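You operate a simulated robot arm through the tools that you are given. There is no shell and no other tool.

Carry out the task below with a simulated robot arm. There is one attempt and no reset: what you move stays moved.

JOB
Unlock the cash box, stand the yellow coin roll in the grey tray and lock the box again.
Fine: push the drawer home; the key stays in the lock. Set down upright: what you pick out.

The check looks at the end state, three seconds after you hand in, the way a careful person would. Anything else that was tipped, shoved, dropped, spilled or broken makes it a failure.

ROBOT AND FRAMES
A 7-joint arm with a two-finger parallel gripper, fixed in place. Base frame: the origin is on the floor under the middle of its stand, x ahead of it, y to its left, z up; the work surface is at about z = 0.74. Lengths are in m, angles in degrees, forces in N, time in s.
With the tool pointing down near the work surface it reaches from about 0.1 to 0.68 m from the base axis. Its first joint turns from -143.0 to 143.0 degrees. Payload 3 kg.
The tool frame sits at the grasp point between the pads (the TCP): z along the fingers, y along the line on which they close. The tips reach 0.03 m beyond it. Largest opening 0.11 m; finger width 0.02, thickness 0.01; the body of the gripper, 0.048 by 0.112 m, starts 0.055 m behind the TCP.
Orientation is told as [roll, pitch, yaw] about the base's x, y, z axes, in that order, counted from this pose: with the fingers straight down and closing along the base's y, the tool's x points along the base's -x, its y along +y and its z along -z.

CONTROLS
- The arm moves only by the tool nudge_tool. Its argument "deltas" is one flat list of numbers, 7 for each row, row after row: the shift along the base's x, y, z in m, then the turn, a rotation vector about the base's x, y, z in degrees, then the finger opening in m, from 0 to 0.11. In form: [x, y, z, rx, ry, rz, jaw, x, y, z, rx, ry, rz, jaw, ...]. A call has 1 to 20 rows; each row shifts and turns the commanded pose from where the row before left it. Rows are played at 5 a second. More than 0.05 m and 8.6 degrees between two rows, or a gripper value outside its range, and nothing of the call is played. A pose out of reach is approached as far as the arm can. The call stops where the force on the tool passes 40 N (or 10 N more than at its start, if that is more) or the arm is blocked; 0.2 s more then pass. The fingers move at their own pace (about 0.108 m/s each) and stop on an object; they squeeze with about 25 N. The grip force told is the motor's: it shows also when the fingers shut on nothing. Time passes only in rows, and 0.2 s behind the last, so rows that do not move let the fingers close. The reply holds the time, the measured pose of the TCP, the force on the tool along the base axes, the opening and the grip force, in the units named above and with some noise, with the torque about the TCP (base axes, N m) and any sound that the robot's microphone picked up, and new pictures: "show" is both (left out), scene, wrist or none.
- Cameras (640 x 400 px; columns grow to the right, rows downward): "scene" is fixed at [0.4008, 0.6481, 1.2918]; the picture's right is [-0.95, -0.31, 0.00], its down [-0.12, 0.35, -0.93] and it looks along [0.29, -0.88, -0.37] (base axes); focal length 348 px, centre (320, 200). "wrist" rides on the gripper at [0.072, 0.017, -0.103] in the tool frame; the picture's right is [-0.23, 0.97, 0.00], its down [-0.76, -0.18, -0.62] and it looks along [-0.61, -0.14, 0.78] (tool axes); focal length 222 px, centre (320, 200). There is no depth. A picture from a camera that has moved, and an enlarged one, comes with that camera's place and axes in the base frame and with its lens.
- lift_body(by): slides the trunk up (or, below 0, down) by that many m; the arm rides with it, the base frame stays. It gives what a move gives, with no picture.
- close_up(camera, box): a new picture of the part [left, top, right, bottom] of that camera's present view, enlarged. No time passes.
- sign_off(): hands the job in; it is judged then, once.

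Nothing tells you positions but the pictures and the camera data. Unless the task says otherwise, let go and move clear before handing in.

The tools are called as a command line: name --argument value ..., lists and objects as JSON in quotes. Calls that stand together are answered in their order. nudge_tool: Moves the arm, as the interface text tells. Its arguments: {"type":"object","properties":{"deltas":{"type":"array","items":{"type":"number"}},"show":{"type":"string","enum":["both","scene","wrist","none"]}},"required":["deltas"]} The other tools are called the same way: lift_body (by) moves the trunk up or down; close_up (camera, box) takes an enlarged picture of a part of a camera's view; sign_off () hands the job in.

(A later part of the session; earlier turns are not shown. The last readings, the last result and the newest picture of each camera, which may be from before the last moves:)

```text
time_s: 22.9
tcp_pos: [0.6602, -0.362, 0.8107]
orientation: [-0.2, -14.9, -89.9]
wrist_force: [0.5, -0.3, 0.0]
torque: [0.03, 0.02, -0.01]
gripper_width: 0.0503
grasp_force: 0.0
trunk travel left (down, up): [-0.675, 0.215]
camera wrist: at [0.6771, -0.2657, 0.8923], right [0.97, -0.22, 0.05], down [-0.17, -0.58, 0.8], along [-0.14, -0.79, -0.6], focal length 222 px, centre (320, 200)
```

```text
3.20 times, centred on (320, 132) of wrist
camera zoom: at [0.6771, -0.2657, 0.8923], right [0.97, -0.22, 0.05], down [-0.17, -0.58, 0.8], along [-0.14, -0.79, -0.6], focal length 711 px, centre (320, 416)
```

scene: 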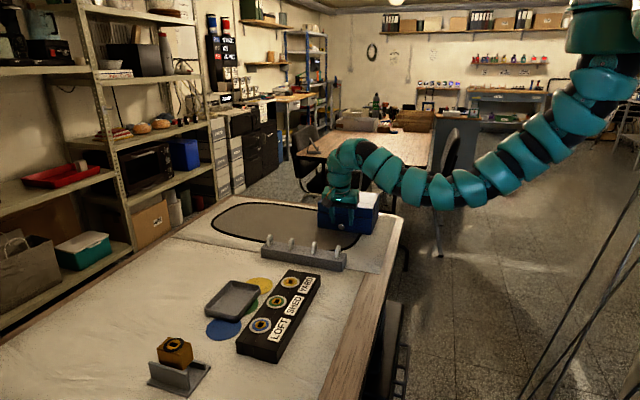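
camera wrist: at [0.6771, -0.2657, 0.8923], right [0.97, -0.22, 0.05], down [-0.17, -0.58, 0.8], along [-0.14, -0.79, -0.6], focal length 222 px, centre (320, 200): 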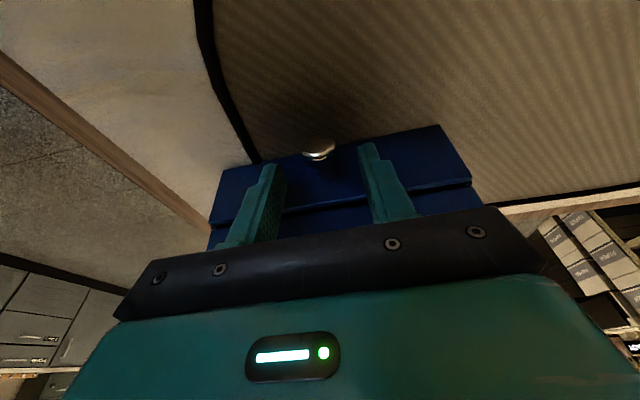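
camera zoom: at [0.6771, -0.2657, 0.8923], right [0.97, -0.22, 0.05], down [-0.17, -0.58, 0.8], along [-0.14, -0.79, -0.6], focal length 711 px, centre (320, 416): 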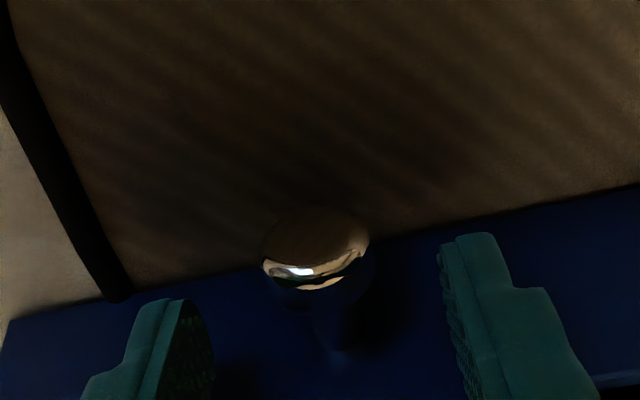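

The knob is centred between the fingers. I'll descend onto it and close.

nudge_tool --deltas '[0, -0.002, -0.015, 0, 0, 0, 0.05, 0, -0.001, -0.012, 0, 0, 0, 0.05, 0, 0, 0, 0, 0, 0, 0.05]' --show "both"

close_up --camera "scene" --box '[300, 190, 400, 252]'

```text
time_s: 23.8
tcp_pos: [0.6596, -0.364, 0.7833]
orientation: [-0.2, -14.8, -89.8]
wrist_force: [-0.3, 0.4, -0.1]
torque: [0.0, 0.02, 0.02]
gripper_width: 0.0498
grasp_force: 0.0
trunk travel left (down, up): [-0.675, 0.215]
camera wrist: at [0.6772, -0.2684, 0.8654], right [0.97, -0.22, 0.05], down [-0.17, -0.58, 0.8], along [-0.14, -0.79, -0.6], focal length 222 px, centre (320, 200)
```

scene: 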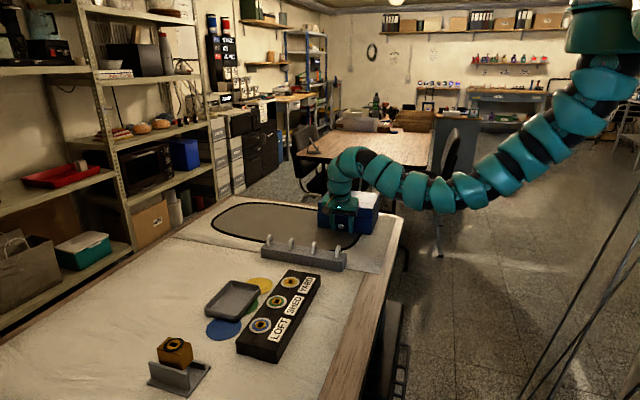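
wrist: 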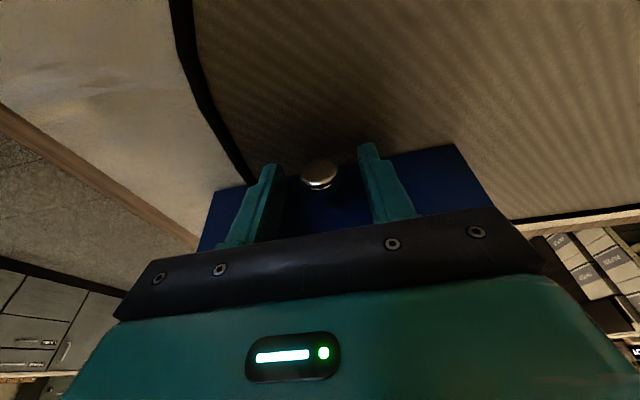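

```text
6.40 times, centred on (350, 221) of scene
camera zoom: at [0.4008, 0.6481, 1.2918], right [-0.95, -0.31, 0.0], down [-0.12, 0.35, -0.93], along [0.29, -0.88, -0.37], focal length 2230 px, centre (128, 66)
```

zoom: 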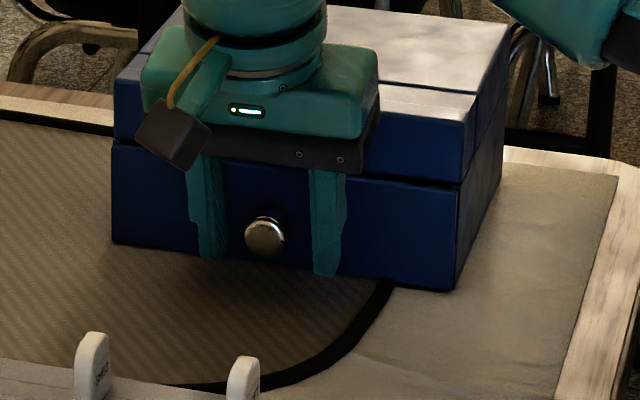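

The fingers straddle the knob properly. I'll close on it.

nudge_tool --deltas '[0, 0, 0, 0, 0, 0, 0.03, 0, 0, 0, 0, 0, 0, 0.015, 0, 0, 0, 0, 0, 0, 0.01, 0, 0, 0, 0, 0, 0, 0.01]' --show "wrist"

```text
time_s: 24.8
tcp_pos: [0.6602, -0.3642, 0.7847]
orientation: [-0.2, -14.8, -89.9]
wrist_force: [5.0, 0.2, 1.3]
torque: [0.04, -0.03, 0.01]
gripper_width: 0.0235
grasp_force: 25.0
trunk travel left (down, up): [-0.675, 0.215]
camera wrist: at [0.6776, -0.2684, 0.8654], right [0.97, -0.22, 0.05], down [-0.17, -0.58, 0.8], along [-0.14, -0.79, -0.6], focal length 222 px, centre (320, 200)
```

wrist: 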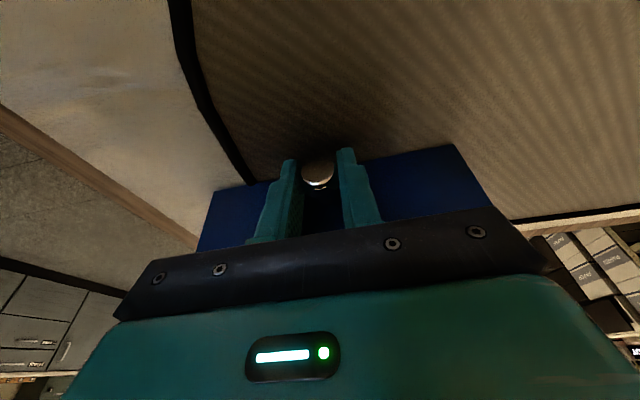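

The knob is held (23.5 mm). I'll try a gentle 8 mm pull to see if the drawer is unlocked.

nudge_tool --deltas '[0.001, 0.004, 0, 0, 0, 0, 0.01, 0, 0.004, 0, 0, 0, 0, 0.01, 0, 0, 0, 0, 0, 0, 0.01]' --show "wrist"

```text
time_s: 25.6
tcp_pos: [0.6608, -0.3574, 0.7831]
orientation: [-0.2, -14.9, -89.9]
wrist_force: [-0.2, -0.5, 1.4]
torque: [-0.35, 0.02, -0.02]
gripper_width: 0.0232
grasp_force: 24.9
trunk travel left (down, up): [-0.675, 0.215]
camera wrist: at [0.6778, -0.261, 0.8653], right [0.97, -0.22, 0.05], down [-0.17, -0.58, 0.8], along [-0.14, -0.79, -0.6], focal length 222 px, centre (320, 200)
```

wrist: 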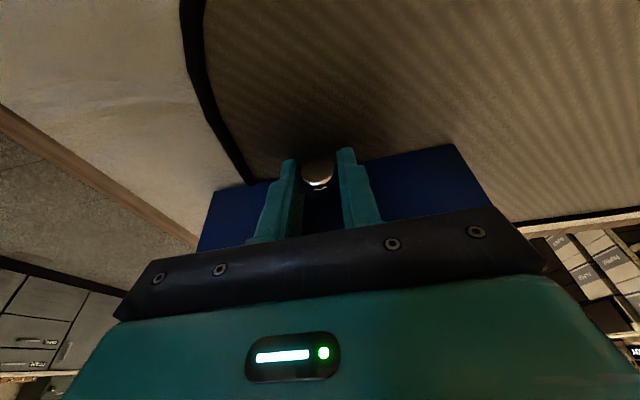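

The knob came along with almost no force, so the drawer is unlocked and sliding. I'll pull on smoothly and slowly.

nudge_tool --deltas '[0, 0.005, 0, 0, 0, 0, 0.01, 0, 0.007, 0, 0, 0, 0, 0.01, 0, 0.008, 0, 0, 0, 0, 0.01, 0, 0.008, 0, 0, 0, 0, 0.01, 0, 0.007, 0, 0, 0, 0, 0.01, 0, 0.005, 0, 0, 0, 0, 0.01, 0, 0, 0, 0, 0, 0, 0.01]' --show "both"

close_up --camera "scene" --box '[290, 180, 400, 248]'

```text
time_s: 27.1
tcp_pos: [0.6586, -0.3157, 0.7829]
orientation: [-0.3, -14.8, -90.0]
wrist_force: [-3.8, 0.3, 0.7]
torque: [-0.08, 0.02, -0.04]
gripper_width: 0.0231
grasp_force: 25.3
trunk travel left (down, up): [-0.675, 0.215]
camera wrist: at [0.6777, -0.2207, 0.8655], right [0.97, -0.22, 0.05], down [-0.17, -0.58, 0.8], along [-0.14, -0.79, -0.6], focal length 222 px, centre (320, 200)
```

scene: 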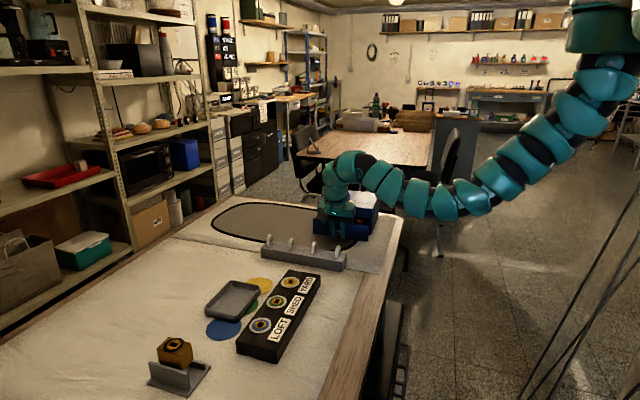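
wrist: 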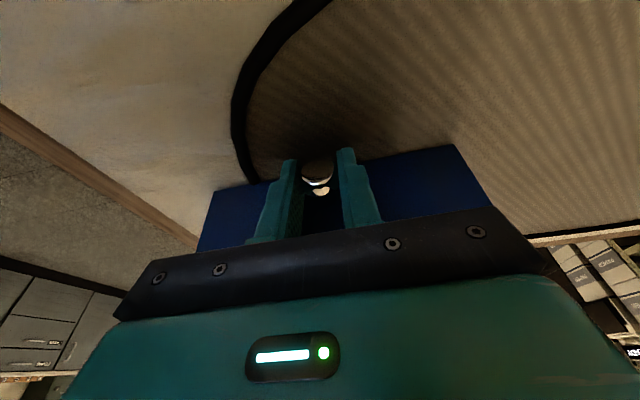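

```text
5.82 times, centred on (345, 214) of scene
camera zoom: at [0.4008, 0.6481, 1.2918], right [-0.95, -0.31, 0.0], down [-0.12, 0.35, -0.93], along [0.29, -0.88, -0.37], focal length 2028 px, centre (174, 118)
```

zoom: 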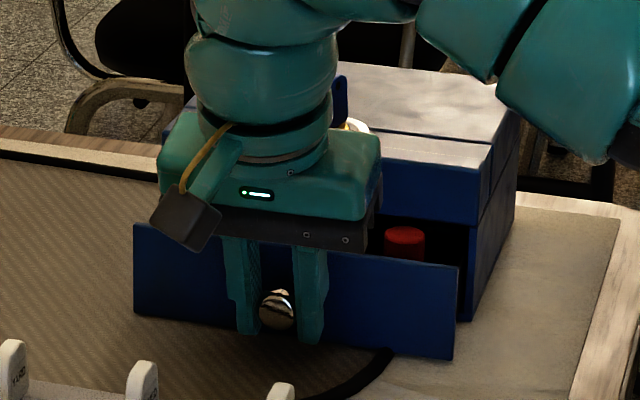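

The drawer is about 5 cm open and a red roll is standing upright in it at the right. I'll pull another 4–5 cm, keeping clear of the rack keys.

nudge_tool --deltas '[0.001, 0.005, 0.001, 0, 0, 0, 0.01, 0, 0.007, 0, 0, 0, 0, 0.01, 0, 0.008, 0, 0, 0, 0, 0.01, 0, 0.008, 0, 0, 0, 0, 0.01, 0, 0.007, 0, 0, 0, 0, 0.01, 0, 0.005, 0, 0, 0, 0, 0.01, 0, 0, 0, 0, 0, 0, 0.01]' --show "both"

close_up --camera "scene" --box '[270, 180, 400, 261]'

```text
time_s: 28.8
tcp_pos: [0.6622, -0.2774, 0.7834]
orientation: [-0.3, -14.8, -89.9]
wrist_force: [-2.9, -0.8, 0.6]
torque: [0.54, 0.05, -0.02]
gripper_width: 0.0233
grasp_force: 24.8
trunk travel left (down, up): [-0.675, 0.215]
camera wrist: at [0.6795, -0.1808, 0.866], right [0.97, -0.22, 0.05], down [-0.17, -0.58, 0.8], along [-0.14, -0.79, -0.6], focal length 222 px, centre (320, 200)
```

scene: 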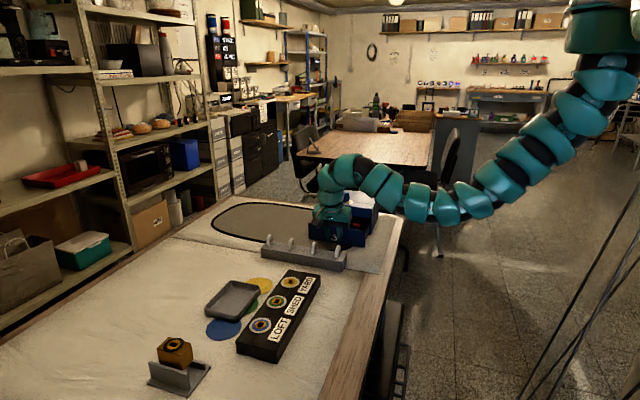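
wrist: 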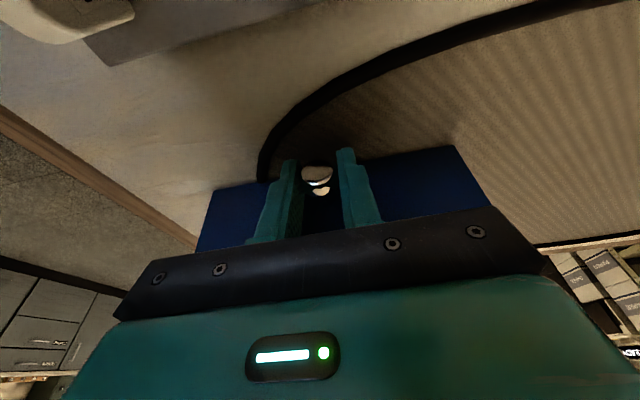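

```text
4.92 times, centred on (335, 220) of scene
camera zoom: at [0.4008, 0.6481, 1.2918], right [-0.95, -0.31, 0.0], down [-0.12, 0.35, -0.93], along [0.29, -0.88, -0.37], focal length 1716 px, centre (246, 99)
```

zoom: 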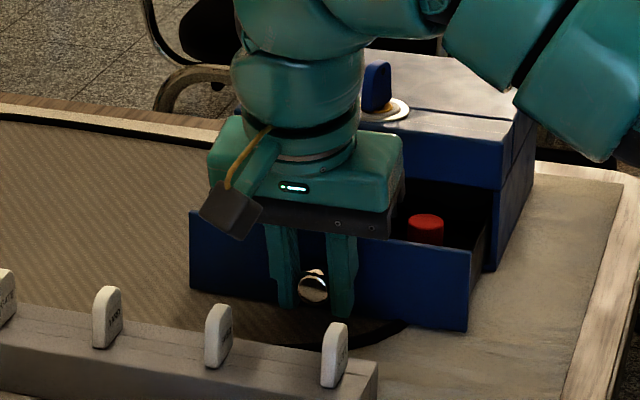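

The drawer is about 8.7 cm open. I'll release the knob, lift straight up and look inside.

nudge_tool --deltas '[0, 0, 0, 0, 0, 0, 0.03, 0, 0, 0, 0, 0, 0, 0.05, 0, 0, 0, 0, 0, 0, 0.05, 0, 0, 0.02, 0, 0, 0, 0.05, 0, 0, 0.04, 0, 0, 0, 0.05, 0, 0, 0.04, 0, 0, 0, 0.05, 0, 0, 0.03, 0, 0, 0, 0.05, 0, 0, 0, 0, 0, 0, 0.05]' --show "both"

close_up --camera "scene" --box '[270, 180, 400, 261]'

```text
time_s: 30.6
tcp_pos: [0.661, -0.2779, 0.9153]
orientation: [-0.2, -14.9, -89.9]
wrist_force: [0.5, 1.0, 0.3]
torque: [-0.01, 0.01, 0.01]
gripper_width: 0.0499
grasp_force: 0.1
trunk travel left (down, up): [-0.675, 0.215]
camera wrist: at [0.6793, -0.1819, 0.9964], right [0.97, -0.22, 0.05], down [-0.17, -0.58, 0.8], along [-0.14, -0.79, -0.6], focal length 222 px, centre (320, 200)
```

scene: 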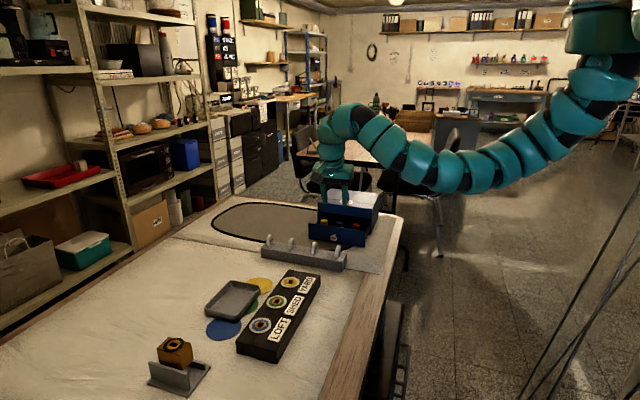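
wrist: 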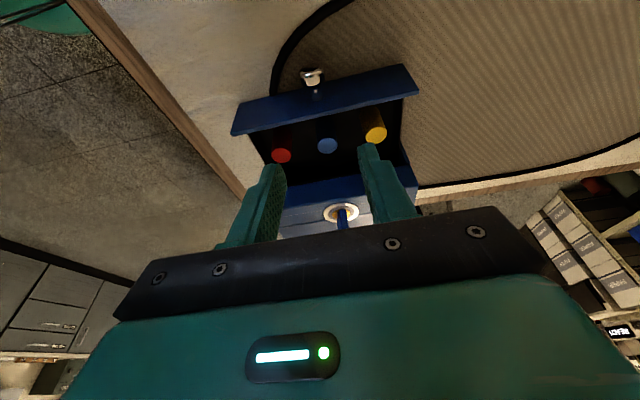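

```text
4.92 times, centred on (335, 220) of scene
camera zoom: at [0.4008, 0.6481, 1.2918], right [-0.95, -0.31, 0.0], down [-0.12, 0.35, -0.93], along [0.29, -0.88, -0.37], focal length 1716 px, centre (246, 99)
```

zoom: 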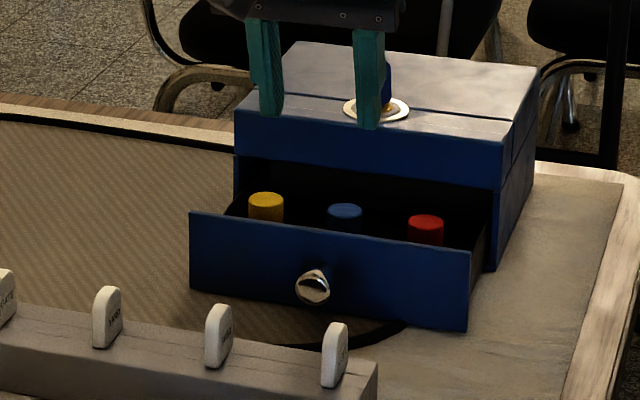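

The drawer holds three upright rolls: red, blue and yellow. The yellow one sits at about (0.717, -0.342) with its top near z 0.80. I'll zoom in to measure clearances to the drawer walls.

close_up --camera "wrist" --box '[230, 60, 430, 185]'

close_up --camera "scene" --box '[300, 200, 380, 250]'

```text
3.20 times, centred on (330, 122) of wrist
camera zoom: at [0.6793, -0.1819, 0.9964], right [0.97, -0.22, 0.05], down [-0.17, -0.58, 0.8], along [-0.14, -0.79, -0.6], focal length 711 px, centre (288, 448)
```

zoom: 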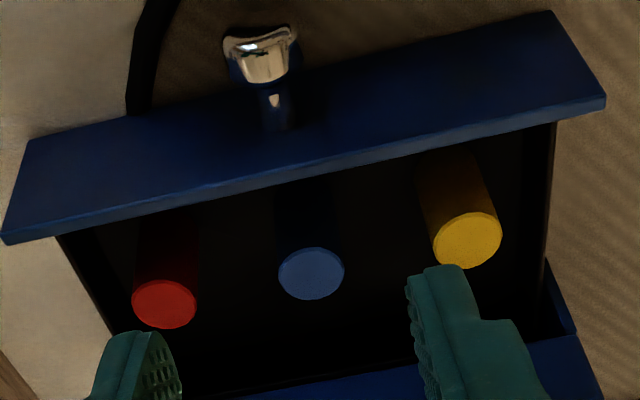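

```text
8.00 times, centred on (340, 225) of scene
camera zoom: at [0.4008, 0.6481, 1.2918], right [-0.95, -0.31, 0.0], down [-0.12, 0.35, -0.93], along [0.29, -0.88, -0.37], focal length 2788 px, centre (160, 0)
```

zoom: 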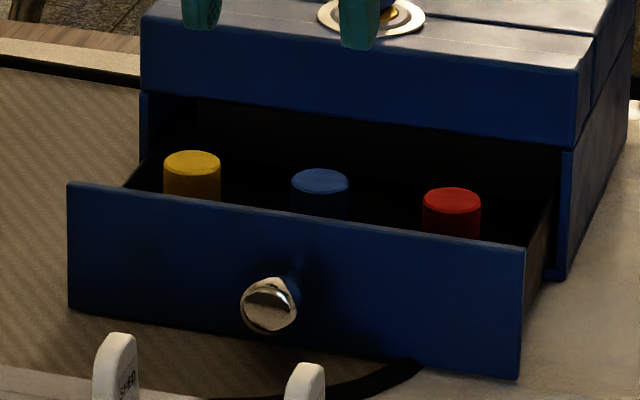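

All three rolls line up at y about -0.3435, with about 24 mm diameter and 53 mm spacing. The gap to the side wall is only about 12 mm, so I'll grip the yellow one closing along y. I'll turn the wrist back to yaw 0 while moving above it.

nudge_tool --deltas '[0.004, -0.0055, 0, 0, 0, 7.5, 0.04, 0.004, -0.0055, 0, 0, 0, 7.5, 0.04, 0.004, -0.0055, 0, 0, 0, 7.5, 0.04, 0.004, -0.0055, 0, 0, 0, 7.5, 0.04, 0.004, -0.0055, 0, 0, 0, 7.5, 0.04, 0.004, -0.0055, 0, 0, 0, 7.5, 0.04, 0.004, -0.0055, 0, 0, 0, 7.5, 0.036, 0.004, -0.0055, 0, 0, 0, 7.5, 0.036, 0.004, -0.0055, 0, 0, 0, 7.5, 0.036, 0.004, -0.0055, 0, 0, 0, 7.5, 0.036, 0.004, -0.0055, 0, 0, 0, 7.5, 0.036, 0.004, -0.0055, 0, 0, 0, 7.4, 0.036, 0, 0, 0, 0, -5, 0, 0.036, 0, 0, 0, 0, 0, 0, 0.034]' --show "both"

close_up --camera "wrist" --box '[220, 70, 420, 195]'

```text
time_s: 33.5
tcp_pos: [0.7089, -0.3431, 0.9148]
orientation: [-0.3, -19.9, 0.1]
wrist_force: [-0.1, 0.3, 0.6]
torque: [-0.01, -0.02, 0.0]
gripper_width: 0.0341
grasp_force: 0.0
trunk travel left (down, up): [-0.675, 0.215]
camera wrist: at [0.6064, -0.3258, 0.9876], right [0.21, 0.97, 0.07], down [0.5, -0.17, 0.85], along [0.84, -0.14, -0.53], focal length 222 px, centre (320, 200)
```

scene: 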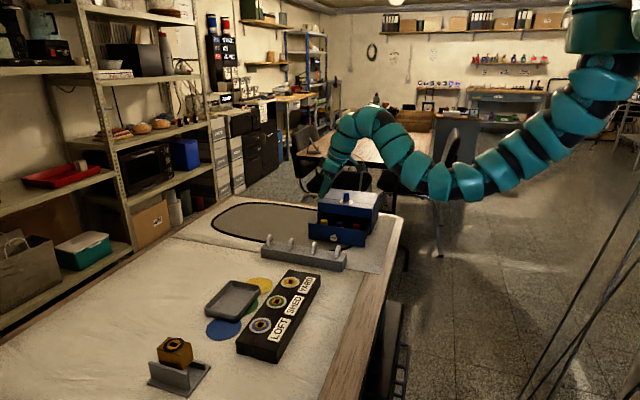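
wrist: 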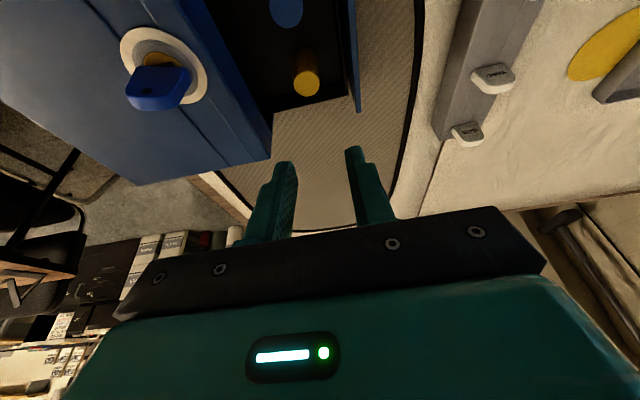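

```text
3.20 times, centred on (320, 132) of wrist
camera zoom: at [0.6064, -0.3258, 0.9876], right [0.21, 0.97, 0.07], down [0.5, -0.17, 0.85], along [0.84, -0.14, -0.53], focal length 711 px, centre (320, 416)
```

zoom: 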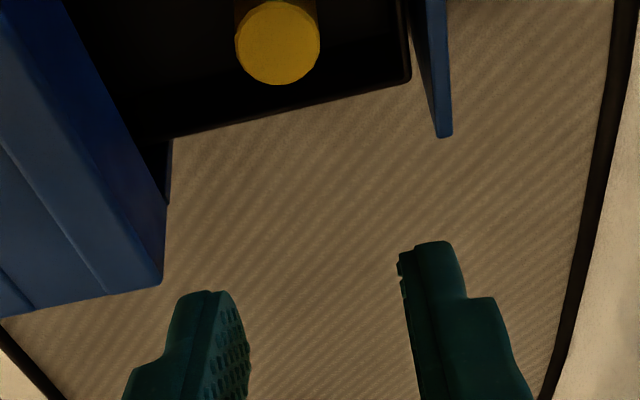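

The yellow roll's top centre works out to (0.717, -0.3465, 0.797), diameter about 23 mm, and the fingers have room on both sides. I'll descend over it most of the way and verify.

nudge_tool --deltas '[0, -0.0017, -0.03, 0, 0, 0, 0.034, 0, -0.0017, -0.03, 0, 0, 0, 0.034, 0, 0, -0.022, 0, 0, 0, 0.034, 0, 0, 0, 0, 0, 0, 0.034]' --show "both"

close_up --camera "wrist" --box '[240, 80, 400, 180]'

close_up --camera "scene" --box '[290, 170, 380, 226]'

```text
time_s: 34.5
tcp_pos: [0.7093, -0.3464, 0.8315]
orientation: [-0.2, -19.9, 0.0]
wrist_force: [0.8, -0.5, 0.2]
torque: [0.0, 0.02, -0.01]
gripper_width: 0.034
grasp_force: 0.1
trunk travel left (down, up): [-0.675, 0.215]
camera wrist: at [0.6063, -0.3296, 0.9055], right [0.22, 0.97, 0.07], down [0.5, -0.18, 0.85], along [0.84, -0.14, -0.53], focal length 222 px, centre (320, 200)
```

scene: 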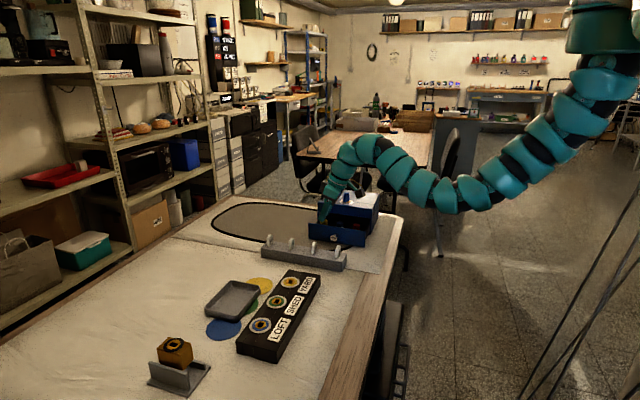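
wrist: 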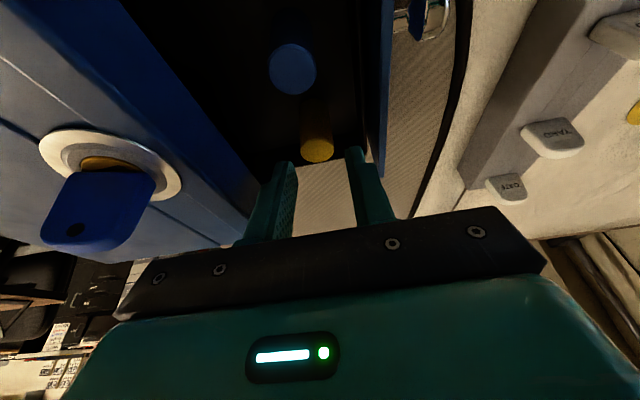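

```text
4.00 times, centred on (320, 130) of wrist
camera zoom: at [0.6063, -0.3296, 0.9055], right [0.22, 0.97, 0.07], down [0.5, -0.18, 0.85], along [0.84, -0.14, -0.53], focal length 888 px, centre (320, 480)
```

zoom: 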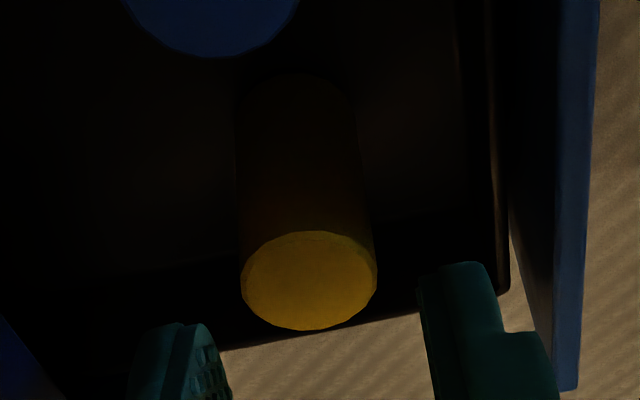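

```text
7.11 times, centred on (335, 198) of scene
camera zoom: at [0.4008, 0.6481, 1.2918], right [-0.95, -0.31, 0.0], down [-0.12, 0.35, -0.93], along [0.29, -0.88, -0.37], focal length 2478 px, centre (213, 214)
```

zoom: 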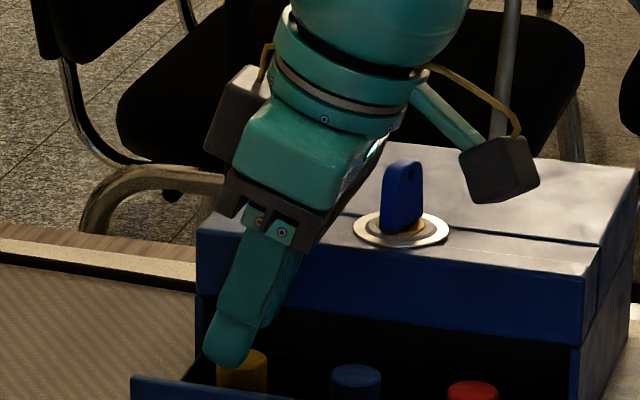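

The roll is centred between the fingers, and the wrist camera housing is clear of the lid and key. I'll descend the last 25 mm.

nudge_tool --deltas '[-0.001, 0, -0.013, 0, 0, 0, 0.034, 0, 0, -0.012, 0, 0, 0, 0.034, 0, 0, 0, 0, 0, 0, 0.034]' --show "wrist"

close_up --camera "wrist" --box '[240, 100, 400, 200]'

close_up --camera "scene" --box '[290, 180, 390, 242]'

```text
time_s: 35.4
tcp_pos: [0.7081, -0.3464, 0.8078]
orientation: [-0.3, -19.9, 0.0]
wrist_force: [0.7, 0.7, -0.2]
torque: [0.02, -0.01, -0.01]
gripper_width: 0.0341
grasp_force: 0.0
trunk travel left (down, up): [-0.675, 0.215]
camera wrist: at [0.6052, -0.329, 0.8804], right [0.22, 0.97, 0.07], down [0.5, -0.17, 0.85], along [0.84, -0.15, -0.53], focal length 222 px, centre (320, 200)
```

wrist: 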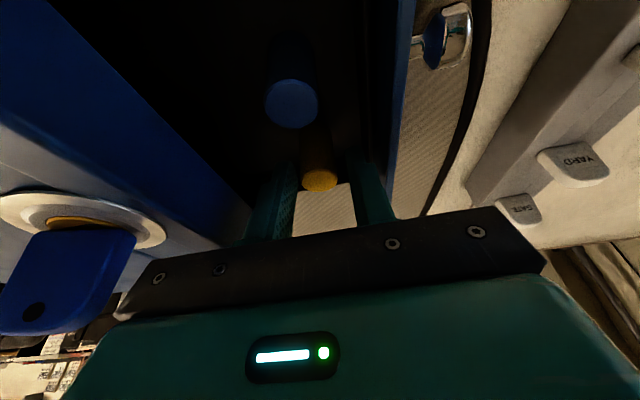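

```text
4.00 times, centred on (320, 150) of wrist
camera zoom: at [0.6052, -0.329, 0.8804], right [0.22, 0.97, 0.07], down [0.5, -0.17, 0.85], along [0.84, -0.15, -0.53], focal length 888 px, centre (320, 400)
```

zoom: 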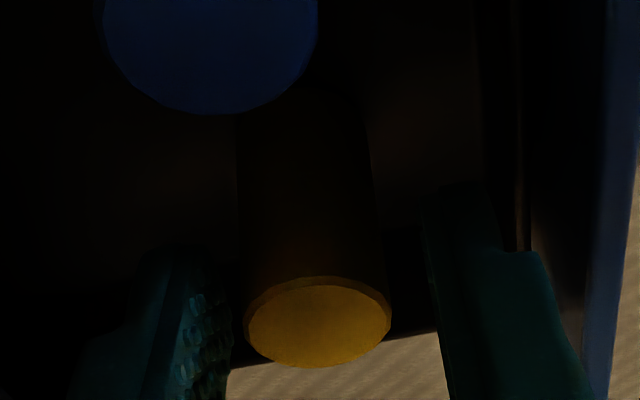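

```text
6.40 times, centred on (340, 211) of scene
camera zoom: at [0.4008, 0.6481, 1.2918], right [-0.95, -0.31, 0.0], down [-0.12, 0.35, -0.93], along [0.29, -0.88, -0.37], focal length 2230 px, centre (192, 130)
```

zoom: 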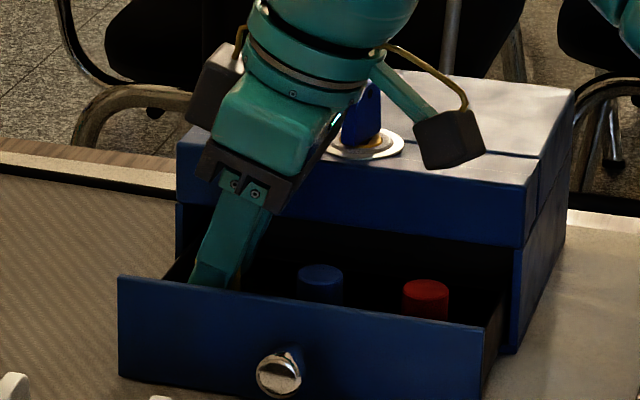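

The roll is centred. I'll close on it.

nudge_tool --deltas '[0, 0, 0, 0, 0, 0, 0.026, 0, 0, 0, 0, 0, 0, 0.015, 0, 0, 0, 0, 0, 0, 0.01, 0, 0, 0, 0, 0, 0, 0.01]' --show "wrist"

```text
time_s: 36.4
tcp_pos: [0.7083, -0.3473, 0.8081]
orientation: [-0.3, -20.0, 0.0]
wrist_force: [0.5, -1.0, 0.9]
torque: [0.01, -0.02, -0.01]
gripper_width: 0.0226
grasp_force: 25.0
trunk travel left (down, up): [-0.675, 0.215]
camera wrist: at [0.6052, -0.329, 0.8805], right [0.22, 0.97, 0.07], down [0.5, -0.17, 0.85], along [0.84, -0.15, -0.53], focal length 222 px, centre (320, 200)
```

wrist: 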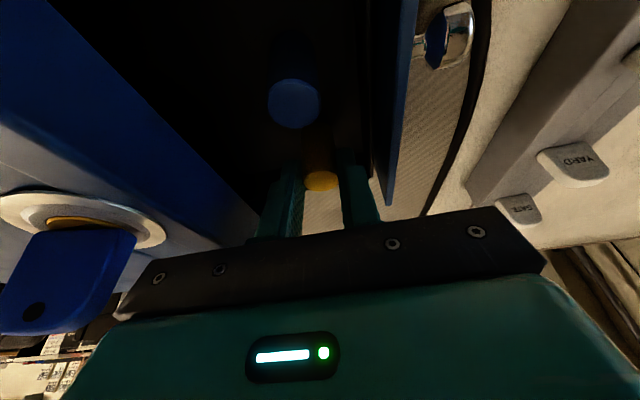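

The roll is held (22.6 mm). I'll lift it straight out of the drawer.

nudge_tool --deltas '[0, 0, 0.01, 0, 0, 0, 0.01, 0, 0, 0.02, 0, 0, 0, 0.01, 0, 0, 0.025, 0, 0, 0, 0.01, 0, 0, 0.025, 0, 0, 0, 0.01, 0, 0, 0.025, 0, 0, 0, 0.01, 0, 0, 0.01, 0, 0, 0, 0.01, 0, 0, 0, 0, 0, 0, 0.01]' --show "both"

close_up --camera "scene" --box '[280, 160, 390, 228]'

```text
time_s: 38.0
tcp_pos: [0.7087, -0.3463, 0.9225]
orientation: [-0.3, -19.9, 0.0]
wrist_force: [-0.7, -0.9, -1.2]
torque: [-0.02, 0.03, -0.03]
gripper_width: 0.023
grasp_force: 24.7
trunk travel left (down, up): [-0.675, 0.215]
camera wrist: at [0.6056, -0.3294, 0.9954], right [0.21, 0.97, 0.07], down [0.5, -0.17, 0.85], along [0.84, -0.14, -0.53], focal length 222 px, centre (320, 200)
```

scene: 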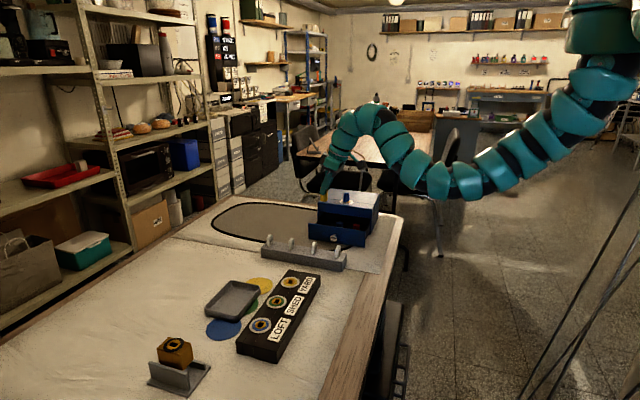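
wrist: 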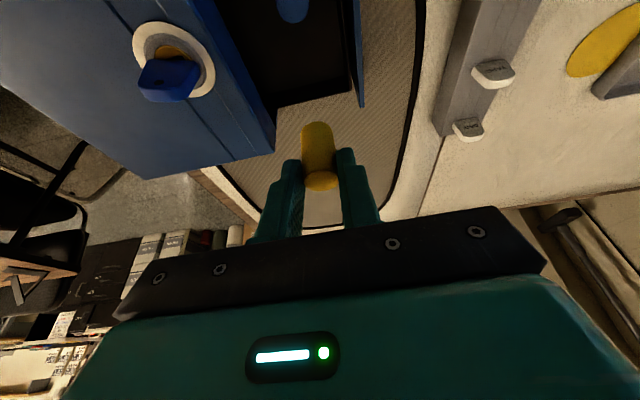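

```text
5.82 times, centred on (335, 194) of scene
camera zoom: at [0.4008, 0.6481, 1.2918], right [-0.95, -0.31, 0.0], down [-0.12, 0.35, -0.93], along [0.29, -0.88, -0.37], focal length 2028 px, centre (233, 235)
```

zoom: 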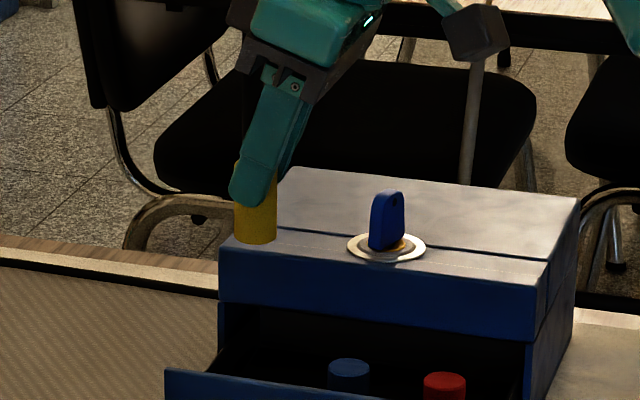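

The roll hangs upright between the pads: it is about 5 cm long, with its bottom 6 cm below the TCP. I'll carry it in a smooth arc toward the tray, above the key rack and the dark block.

nudge_tool --deltas '[0.006, 0.015, 0.003, 0, 0, 0, 0.01, 0.009, 0.024, 0.003, 0, 0, 0, 0.01, 0.009, 0.025, 0.002, 0, 0, 0, 0.01, 0.008, 0.025, 0, 0, 0, 0, 0.01, 0.007, 0.025, 0, 0, 0, 0, 0.01, 0.006, 0.025, 0, 0, 0, 0, 0.01, 0.006, 0.025, 0, 0, 0, 0, 0.01, 0.005, 0.025, 0, 0, 0, 0, 0.01, 0.004, 0.018, 0, 0, 0, 0, 0.01, 0, 0, 0, 0, 0, 0, 0.01]' --show "both"

```text
time_s: 40.1
tcp_pos: [0.7666, -0.1388, 0.9308]
orientation: [-0.2, -19.9, 0.0]
wrist_force: [-0.5, 0.4, -2.1]
torque: [0.05, 0.04, -0.01]
gripper_width: 0.0227
grasp_force: 25.2
trunk travel left (down, up): [-0.675, 0.215]
camera wrist: at [0.6653, -0.1219, 1.003], right [0.22, 0.97, 0.07], down [0.5, -0.18, 0.85], along [0.84, -0.15, -0.53], focal length 222 px, centre (320, 200)
```

scene: 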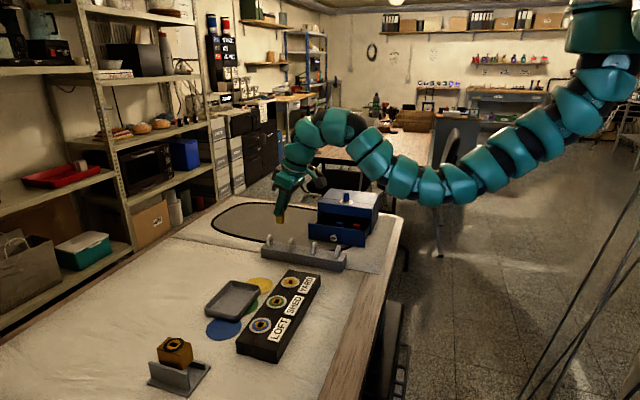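
wrist: 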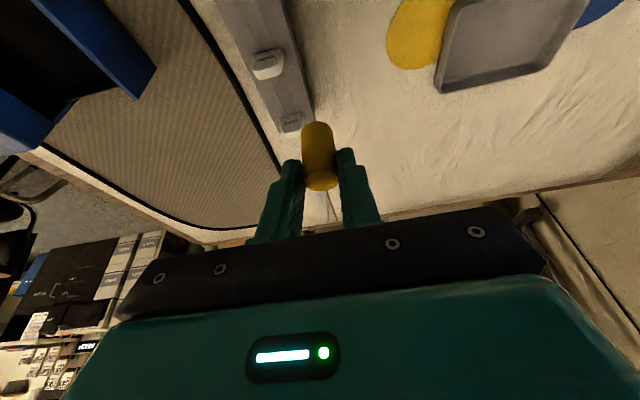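

The roll is riding steadily. I'll carry on toward a point over the near half of the tray.

nudge_tool --deltas '[0.003, 0.015, 0, 0, 0, 0, 0.01, 0.004, 0.025, 0, 0, 0, 0, 0.01, 0.004, 0.025, 0, 0, 0, 0, 0.01, 0.004, 0.025, 0, 0, 0, 0, 0.01, 0.003, 0.025, 0, 0, 0, 0, 0.01, 0.003, 0.025, 0, 0, 0, 0, 0.01, 0.002, 0.025, 0, 0, 0, 0, 0.01, 0, 0.018, 0, 0, 0, 0, 0.01, 0, 0, 0, 0, 0, 0, 0.01]' --show "both"

```text
time_s: 42.1
tcp_pos: [0.7899, 0.0428, 0.93]
orientation: [-0.2, -19.9, 0.0]
wrist_force: [0.1, -0.4, -0.9]
torque: [0.0, -0.02, -0.06]
gripper_width: 0.0228
grasp_force: 24.6
trunk travel left (down, up): [-0.675, 0.215]
camera wrist: at [0.6882, 0.061, 1.0036], right [0.22, 0.97, 0.07], down [0.5, -0.18, 0.85], along [0.84, -0.15, -0.53], focal length 222 px, centre (320, 200)
```

scene: 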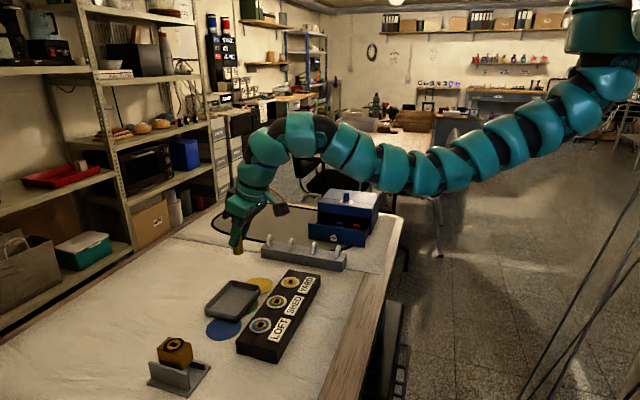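
wrist: 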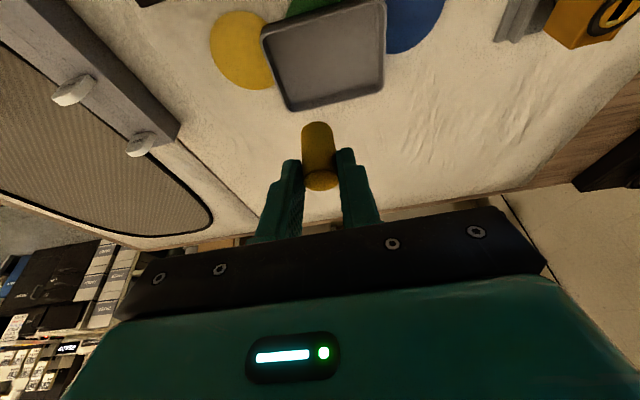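

The tray spans about x 0.772–0.858, y 0.003–0.117, so its centre is near (0.815, 0.06). I'll move over it and descend most of the way.

nudge_tool --deltas '[0.007, 0.008, 0, 0, 0, 0, 0.01, 0.007, 0.009, 0, 0, 0, 0, 0.01, 0, 0, -0.02, 0, 0, 0, 0.01, 0, 0, -0.025, 0, 0, 0, 0.01, 0, 0, -0.025, 0, 0, 0, 0.01, 0, 0, -0.02, 0, 0, 0, 0.01, 0, 0, 0, 0, 0, 0, 0.01]' --show "both"

close_up --camera "scene" --box '[180, 210, 310, 291]'

close_up --camera "wrist" --box '[220, 70, 420, 195]'

```text
time_s: 43.8
tcp_pos: [0.8046, 0.0588, 0.8404]
orientation: [-0.1, -19.9, 0.0]
wrist_force: [-0.2, 0.7, 0.1]
torque: [0.06, 0.02, 0.0]
gripper_width: 0.0228
grasp_force: 25.3
trunk travel left (down, up): [-0.675, 0.215]
camera wrist: at [0.7021, 0.0776, 0.9136], right [0.21, 0.97, 0.07], down [0.5, -0.18, 0.85], along [0.84, -0.14, -0.53], focal length 222 px, centre (320, 200)
```

scene: 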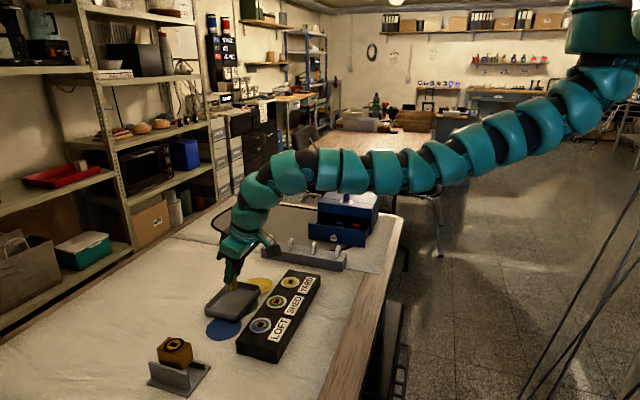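
wrist: 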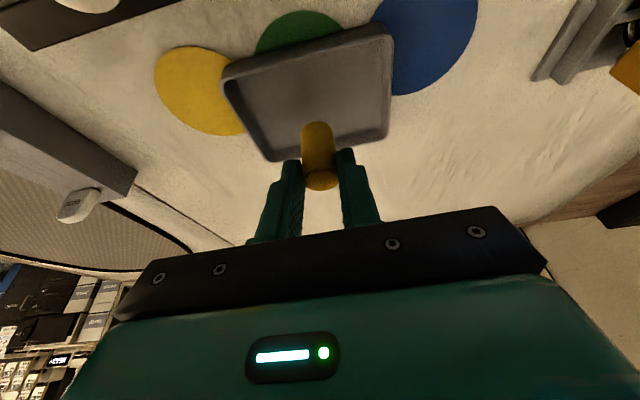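

```text
4.92 times, centred on (245, 250) of scene
camera zoom: at [0.4008, 0.6481, 1.2918], right [-0.95, -0.31, 0.0], down [-0.12, 0.35, -0.93], along [0.29, -0.88, -0.37], focal length 1716 px, centre (689, -49)
```

zoom: 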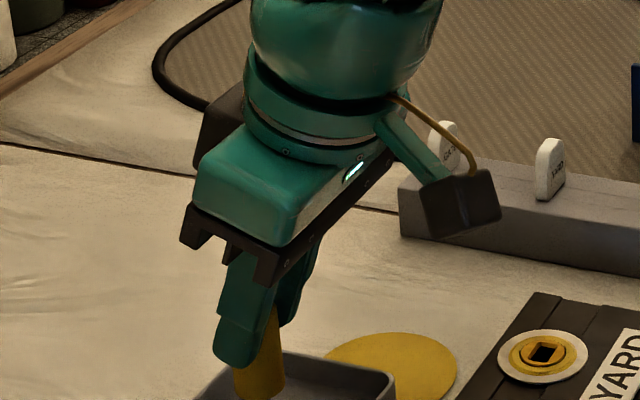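

```text
3.20 times, centred on (320, 132) of wrist
camera zoom: at [0.7021, 0.0776, 0.9136], right [0.21, 0.97, 0.07], down [0.5, -0.18, 0.85], along [0.84, -0.14, -0.53], focal length 711 px, centre (320, 416)
```

zoom: 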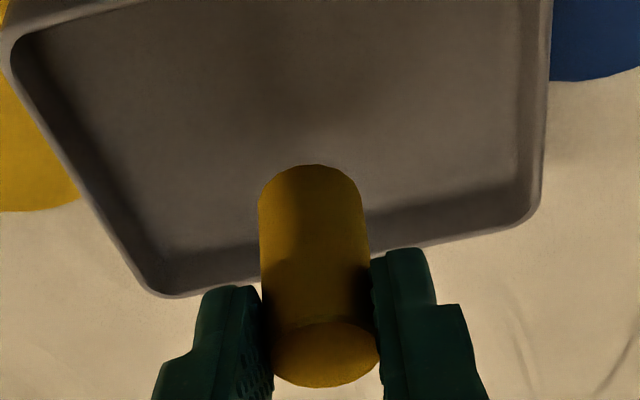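

The roll is vertical and over the middle of the tray, with its bottom near z 0.780. I'll descend further, then make the last few millimetres in small steps until I feel contact.

nudge_tool --deltas '[0, 0, -0.012, 0, 0, 0, 0.01, 0, 0, -0.01, 0, 0, 0, 0.01, 0, 0, -0.006, 0, 0, 0, 0.01, 0, 0, 0, 0, 0, 0, 0.01]' --show "none"

```text
time_s: 44.8
tcp_pos: [0.8054, 0.0605, 0.8122]
orientation: [-0.4, -19.9, 0.1]
wrist_force: [-0.2, 0.5, -2.0]
torque: [0.0, -0.01, -0.01]
gripper_width: 0.0228
grasp_force: 24.9
trunk travel left (down, up): [-0.675, 0.215]
```

nudge_tool --deltas '[0, 0, -0.002, 0, 0, 0, 0.01, 0, 0, -0.002, 0, 0, 0, 0.01, 0, 0, 0, 0, 0, 0, 0.01]' --show "scene"

close_up --camera "scene" --box '[190, 240, 290, 302]'

close_up --camera "wrist" --box '[240, 90, 400, 190]'

```text
time_s: 45.5
tcp_pos: [0.8044, 0.0609, 0.8082]
orientation: [-0.3, -19.9, 0.0]
wrist_force: [-0.1, 0.9, -0.8]
torque: [0.0, -0.02, 0.0]
gripper_width: 0.0228
grasp_force: 25.0
trunk travel left (down, up): [-0.675, 0.215]
```

scene: 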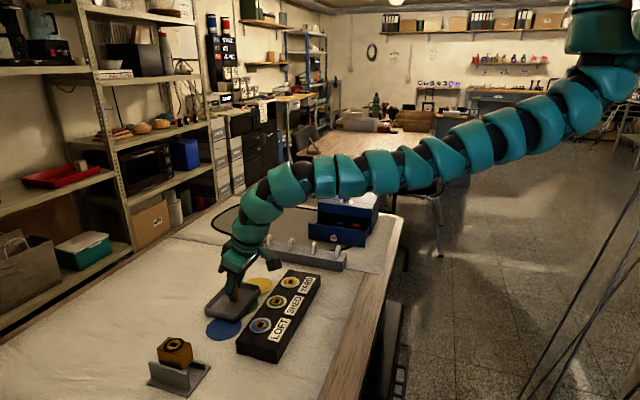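

```text
6.40 times, centred on (240, 271) of scene
camera zoom: at [0.4008, 0.6481, 1.2918], right [-0.95, -0.31, 0.0], down [-0.12, 0.35, -0.93], along [0.29, -0.88, -0.37], focal length 2230 px, centre (832, -254)
```

zoom: 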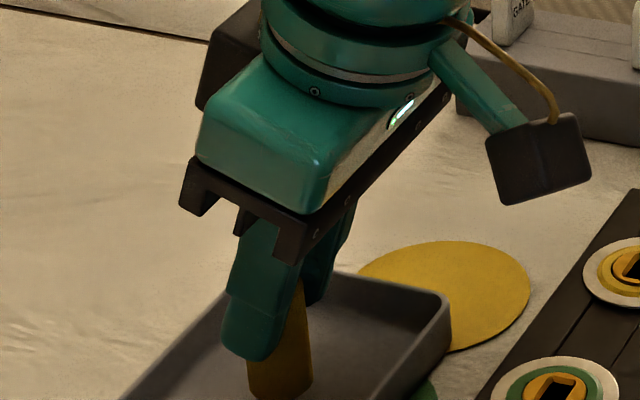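

```text
4.00 times, centred on (320, 140) of wrist
camera zoom: at [0.7024, 0.0778, 0.8815], right [0.22, 0.97, 0.07], down [0.5, -0.17, 0.85], along [0.84, -0.15, -0.53], focal length 888 px, centre (320, 440)
```

zoom: 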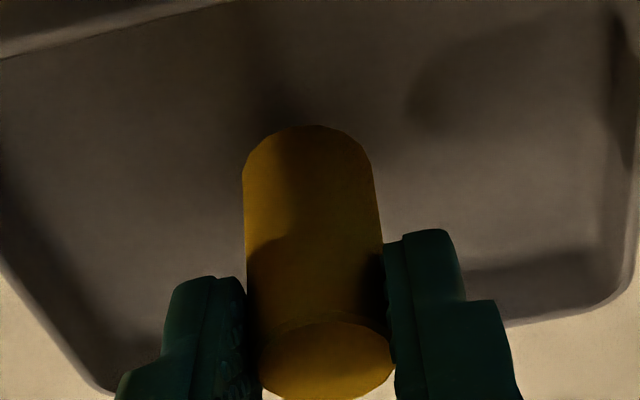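

The roll is vertical and almost at the tray floor. I'll continue in tiny steps.

nudge_tool --deltas '[0, 0, -0.0015, 0, 0, 0, 0.01, 0, 0, -0.0015, 0, 0, 0, 0.01, 0, 0, 0, 0, 0, 0, 0.01]' --show "none"

```text
time_s: 46.4
tcp_pos: [0.8048, 0.0612, 0.8053]
orientation: [-0.2, -19.9, 0.1]
wrist_force: [0.6, -1.1, -0.8]
torque: [0.02, 0.01, 0.01]
gripper_width: 0.0228
grasp_force: 24.6
trunk travel left (down, up): [-0.675, 0.215]
```

nudge_tool --deltas '[0, 0, -0.0015, 0, 0, 0, 0.01, 0, 0, 0, 0, 0, 0, 0.01]' --show "none"

```text
time_s: 47.0
tcp_pos: [0.8053, 0.0612, 0.8047]
orientation: [-0.3, -19.9, 0.0]
wrist_force: [0.8, -0.4, -2.0]
torque: [0.02, 0.01, 0.02]
gripper_width: 0.0227
grasp_force: 25.2
trunk travel left (down, up): [-0.675, 0.215]
```

nudge_tool --deltas '[0, 0, -0.0015, 0, 0, 0, 0.01, 0, 0, 0, 0, 0, 0, 0.01]' --show "none"

close_up --camera "scene" --box '[200, 265, 270, 309]'

```text
time_s: 47.5
tcp_pos: [0.8055, 0.0615, 0.802]
orientation: [-0.2, -19.9, 0.0]
wrist_force: [0.4, 0.2, -0.3]
torque: [0.0, 0.03, 0.0]
gripper_width: 0.0228
grasp_force: 25.3
trunk travel left (down, up): [-0.675, 0.215]
```

```text
9.09 times, centred on (235, 287) of scene
camera zoom: at [0.4008, 0.6481, 1.2918], right [-0.95, -0.31, 0.0], down [-0.12, 0.35, -0.93], along [0.29, -0.88, -0.37], focal length 3168 px, centre (1093, -591)
```

zoom: 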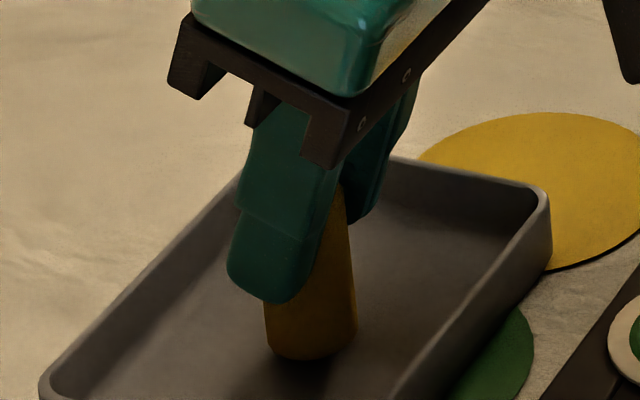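

No contact yet, but the gap looks to be only a few millimetres. I'll continue down carefully.

nudge_tool --deltas '[0, 0, -0.0015, 0, 0, 0, 0.01, 0, 0, 0, 0, 0, 0, 0.01]' --show "none"

```text
time_s: 48.1
tcp_pos: [0.8045, 0.0611, 0.8028]
orientation: [-0.2, -19.8, 0.0]
wrist_force: [0.4, 0.2, -0.8]
torque: [-0.02, -0.02, 0.0]
gripper_width: 0.0228
grasp_force: 24.9
trunk travel left (down, up): [-0.675, 0.215]
```

nudge_tool --deltas '[0, 0, -0.0015, 0, 0, 0, 0.01, 0, 0, 0, 0, 0, 0, 0.01]' --show "none"

```text
time_s: 48.8
tcp_pos: [0.8054, 0.062, 0.7997]
orientation: [-0.2, -20.0, -0.1]
wrist_force: [-0.5, -0.8, 1.5]
torque: [-0.04, -0.02, -0.04]
gripper_width: 0.0229
grasp_force: 25.7
trunk travel left (down, up): [-0.675, 0.215]
```

nudge_tool --deltas '[0, 0, -0.001, 0, 0, 0, 0.01, 0, 0, 0, 0, 0, 0, 0.01]' --show "wrist"

close_up --camera "scene" --box '[200, 265, 270, 309]'

```text
time_s: 49.4
tcp_pos: [0.8056, 0.0612, 0.7995]
orientation: [-0.2, -20.0, 0.0]
wrist_force: [-0.8, 0.9, 7.6]
torque: [0.05, -0.03, 0.04]
gripper_width: 0.0228
grasp_force: 25.1
trunk travel left (down, up): [-0.675, 0.215]
camera wrist: at [0.7022, 0.078, 0.8725], right [0.22, 0.97, 0.07], down [0.5, -0.18, 0.85], along [0.84, -0.14, -0.53], focal length 222 px, centre (320, 200)
```

wrist: 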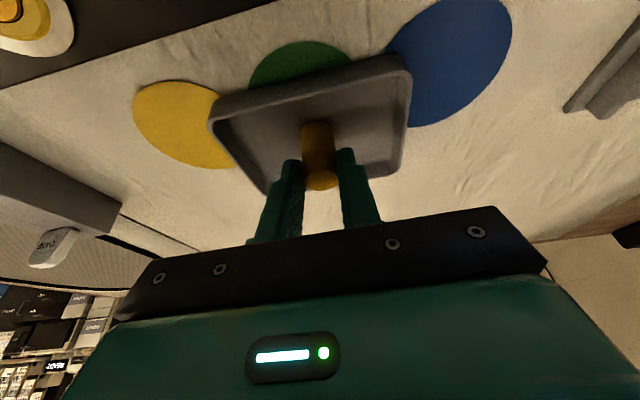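

```text
9.09 times, centred on (235, 287) of scene
camera zoom: at [0.4008, 0.6481, 1.2918], right [-0.95, -0.31, 0.0], down [-0.12, 0.35, -0.93], along [0.29, -0.88, -0.37], focal length 3168 px, centre (1093, -591)
```

zoom: 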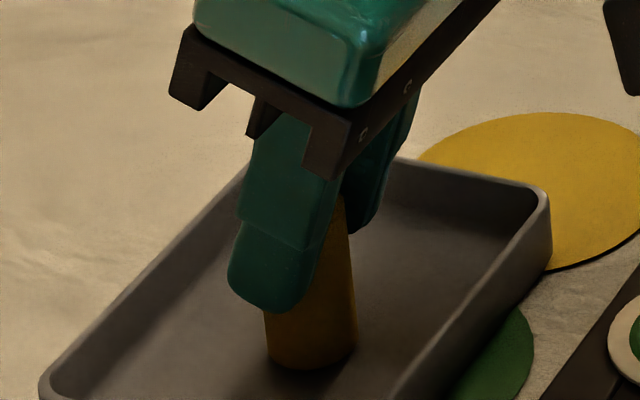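

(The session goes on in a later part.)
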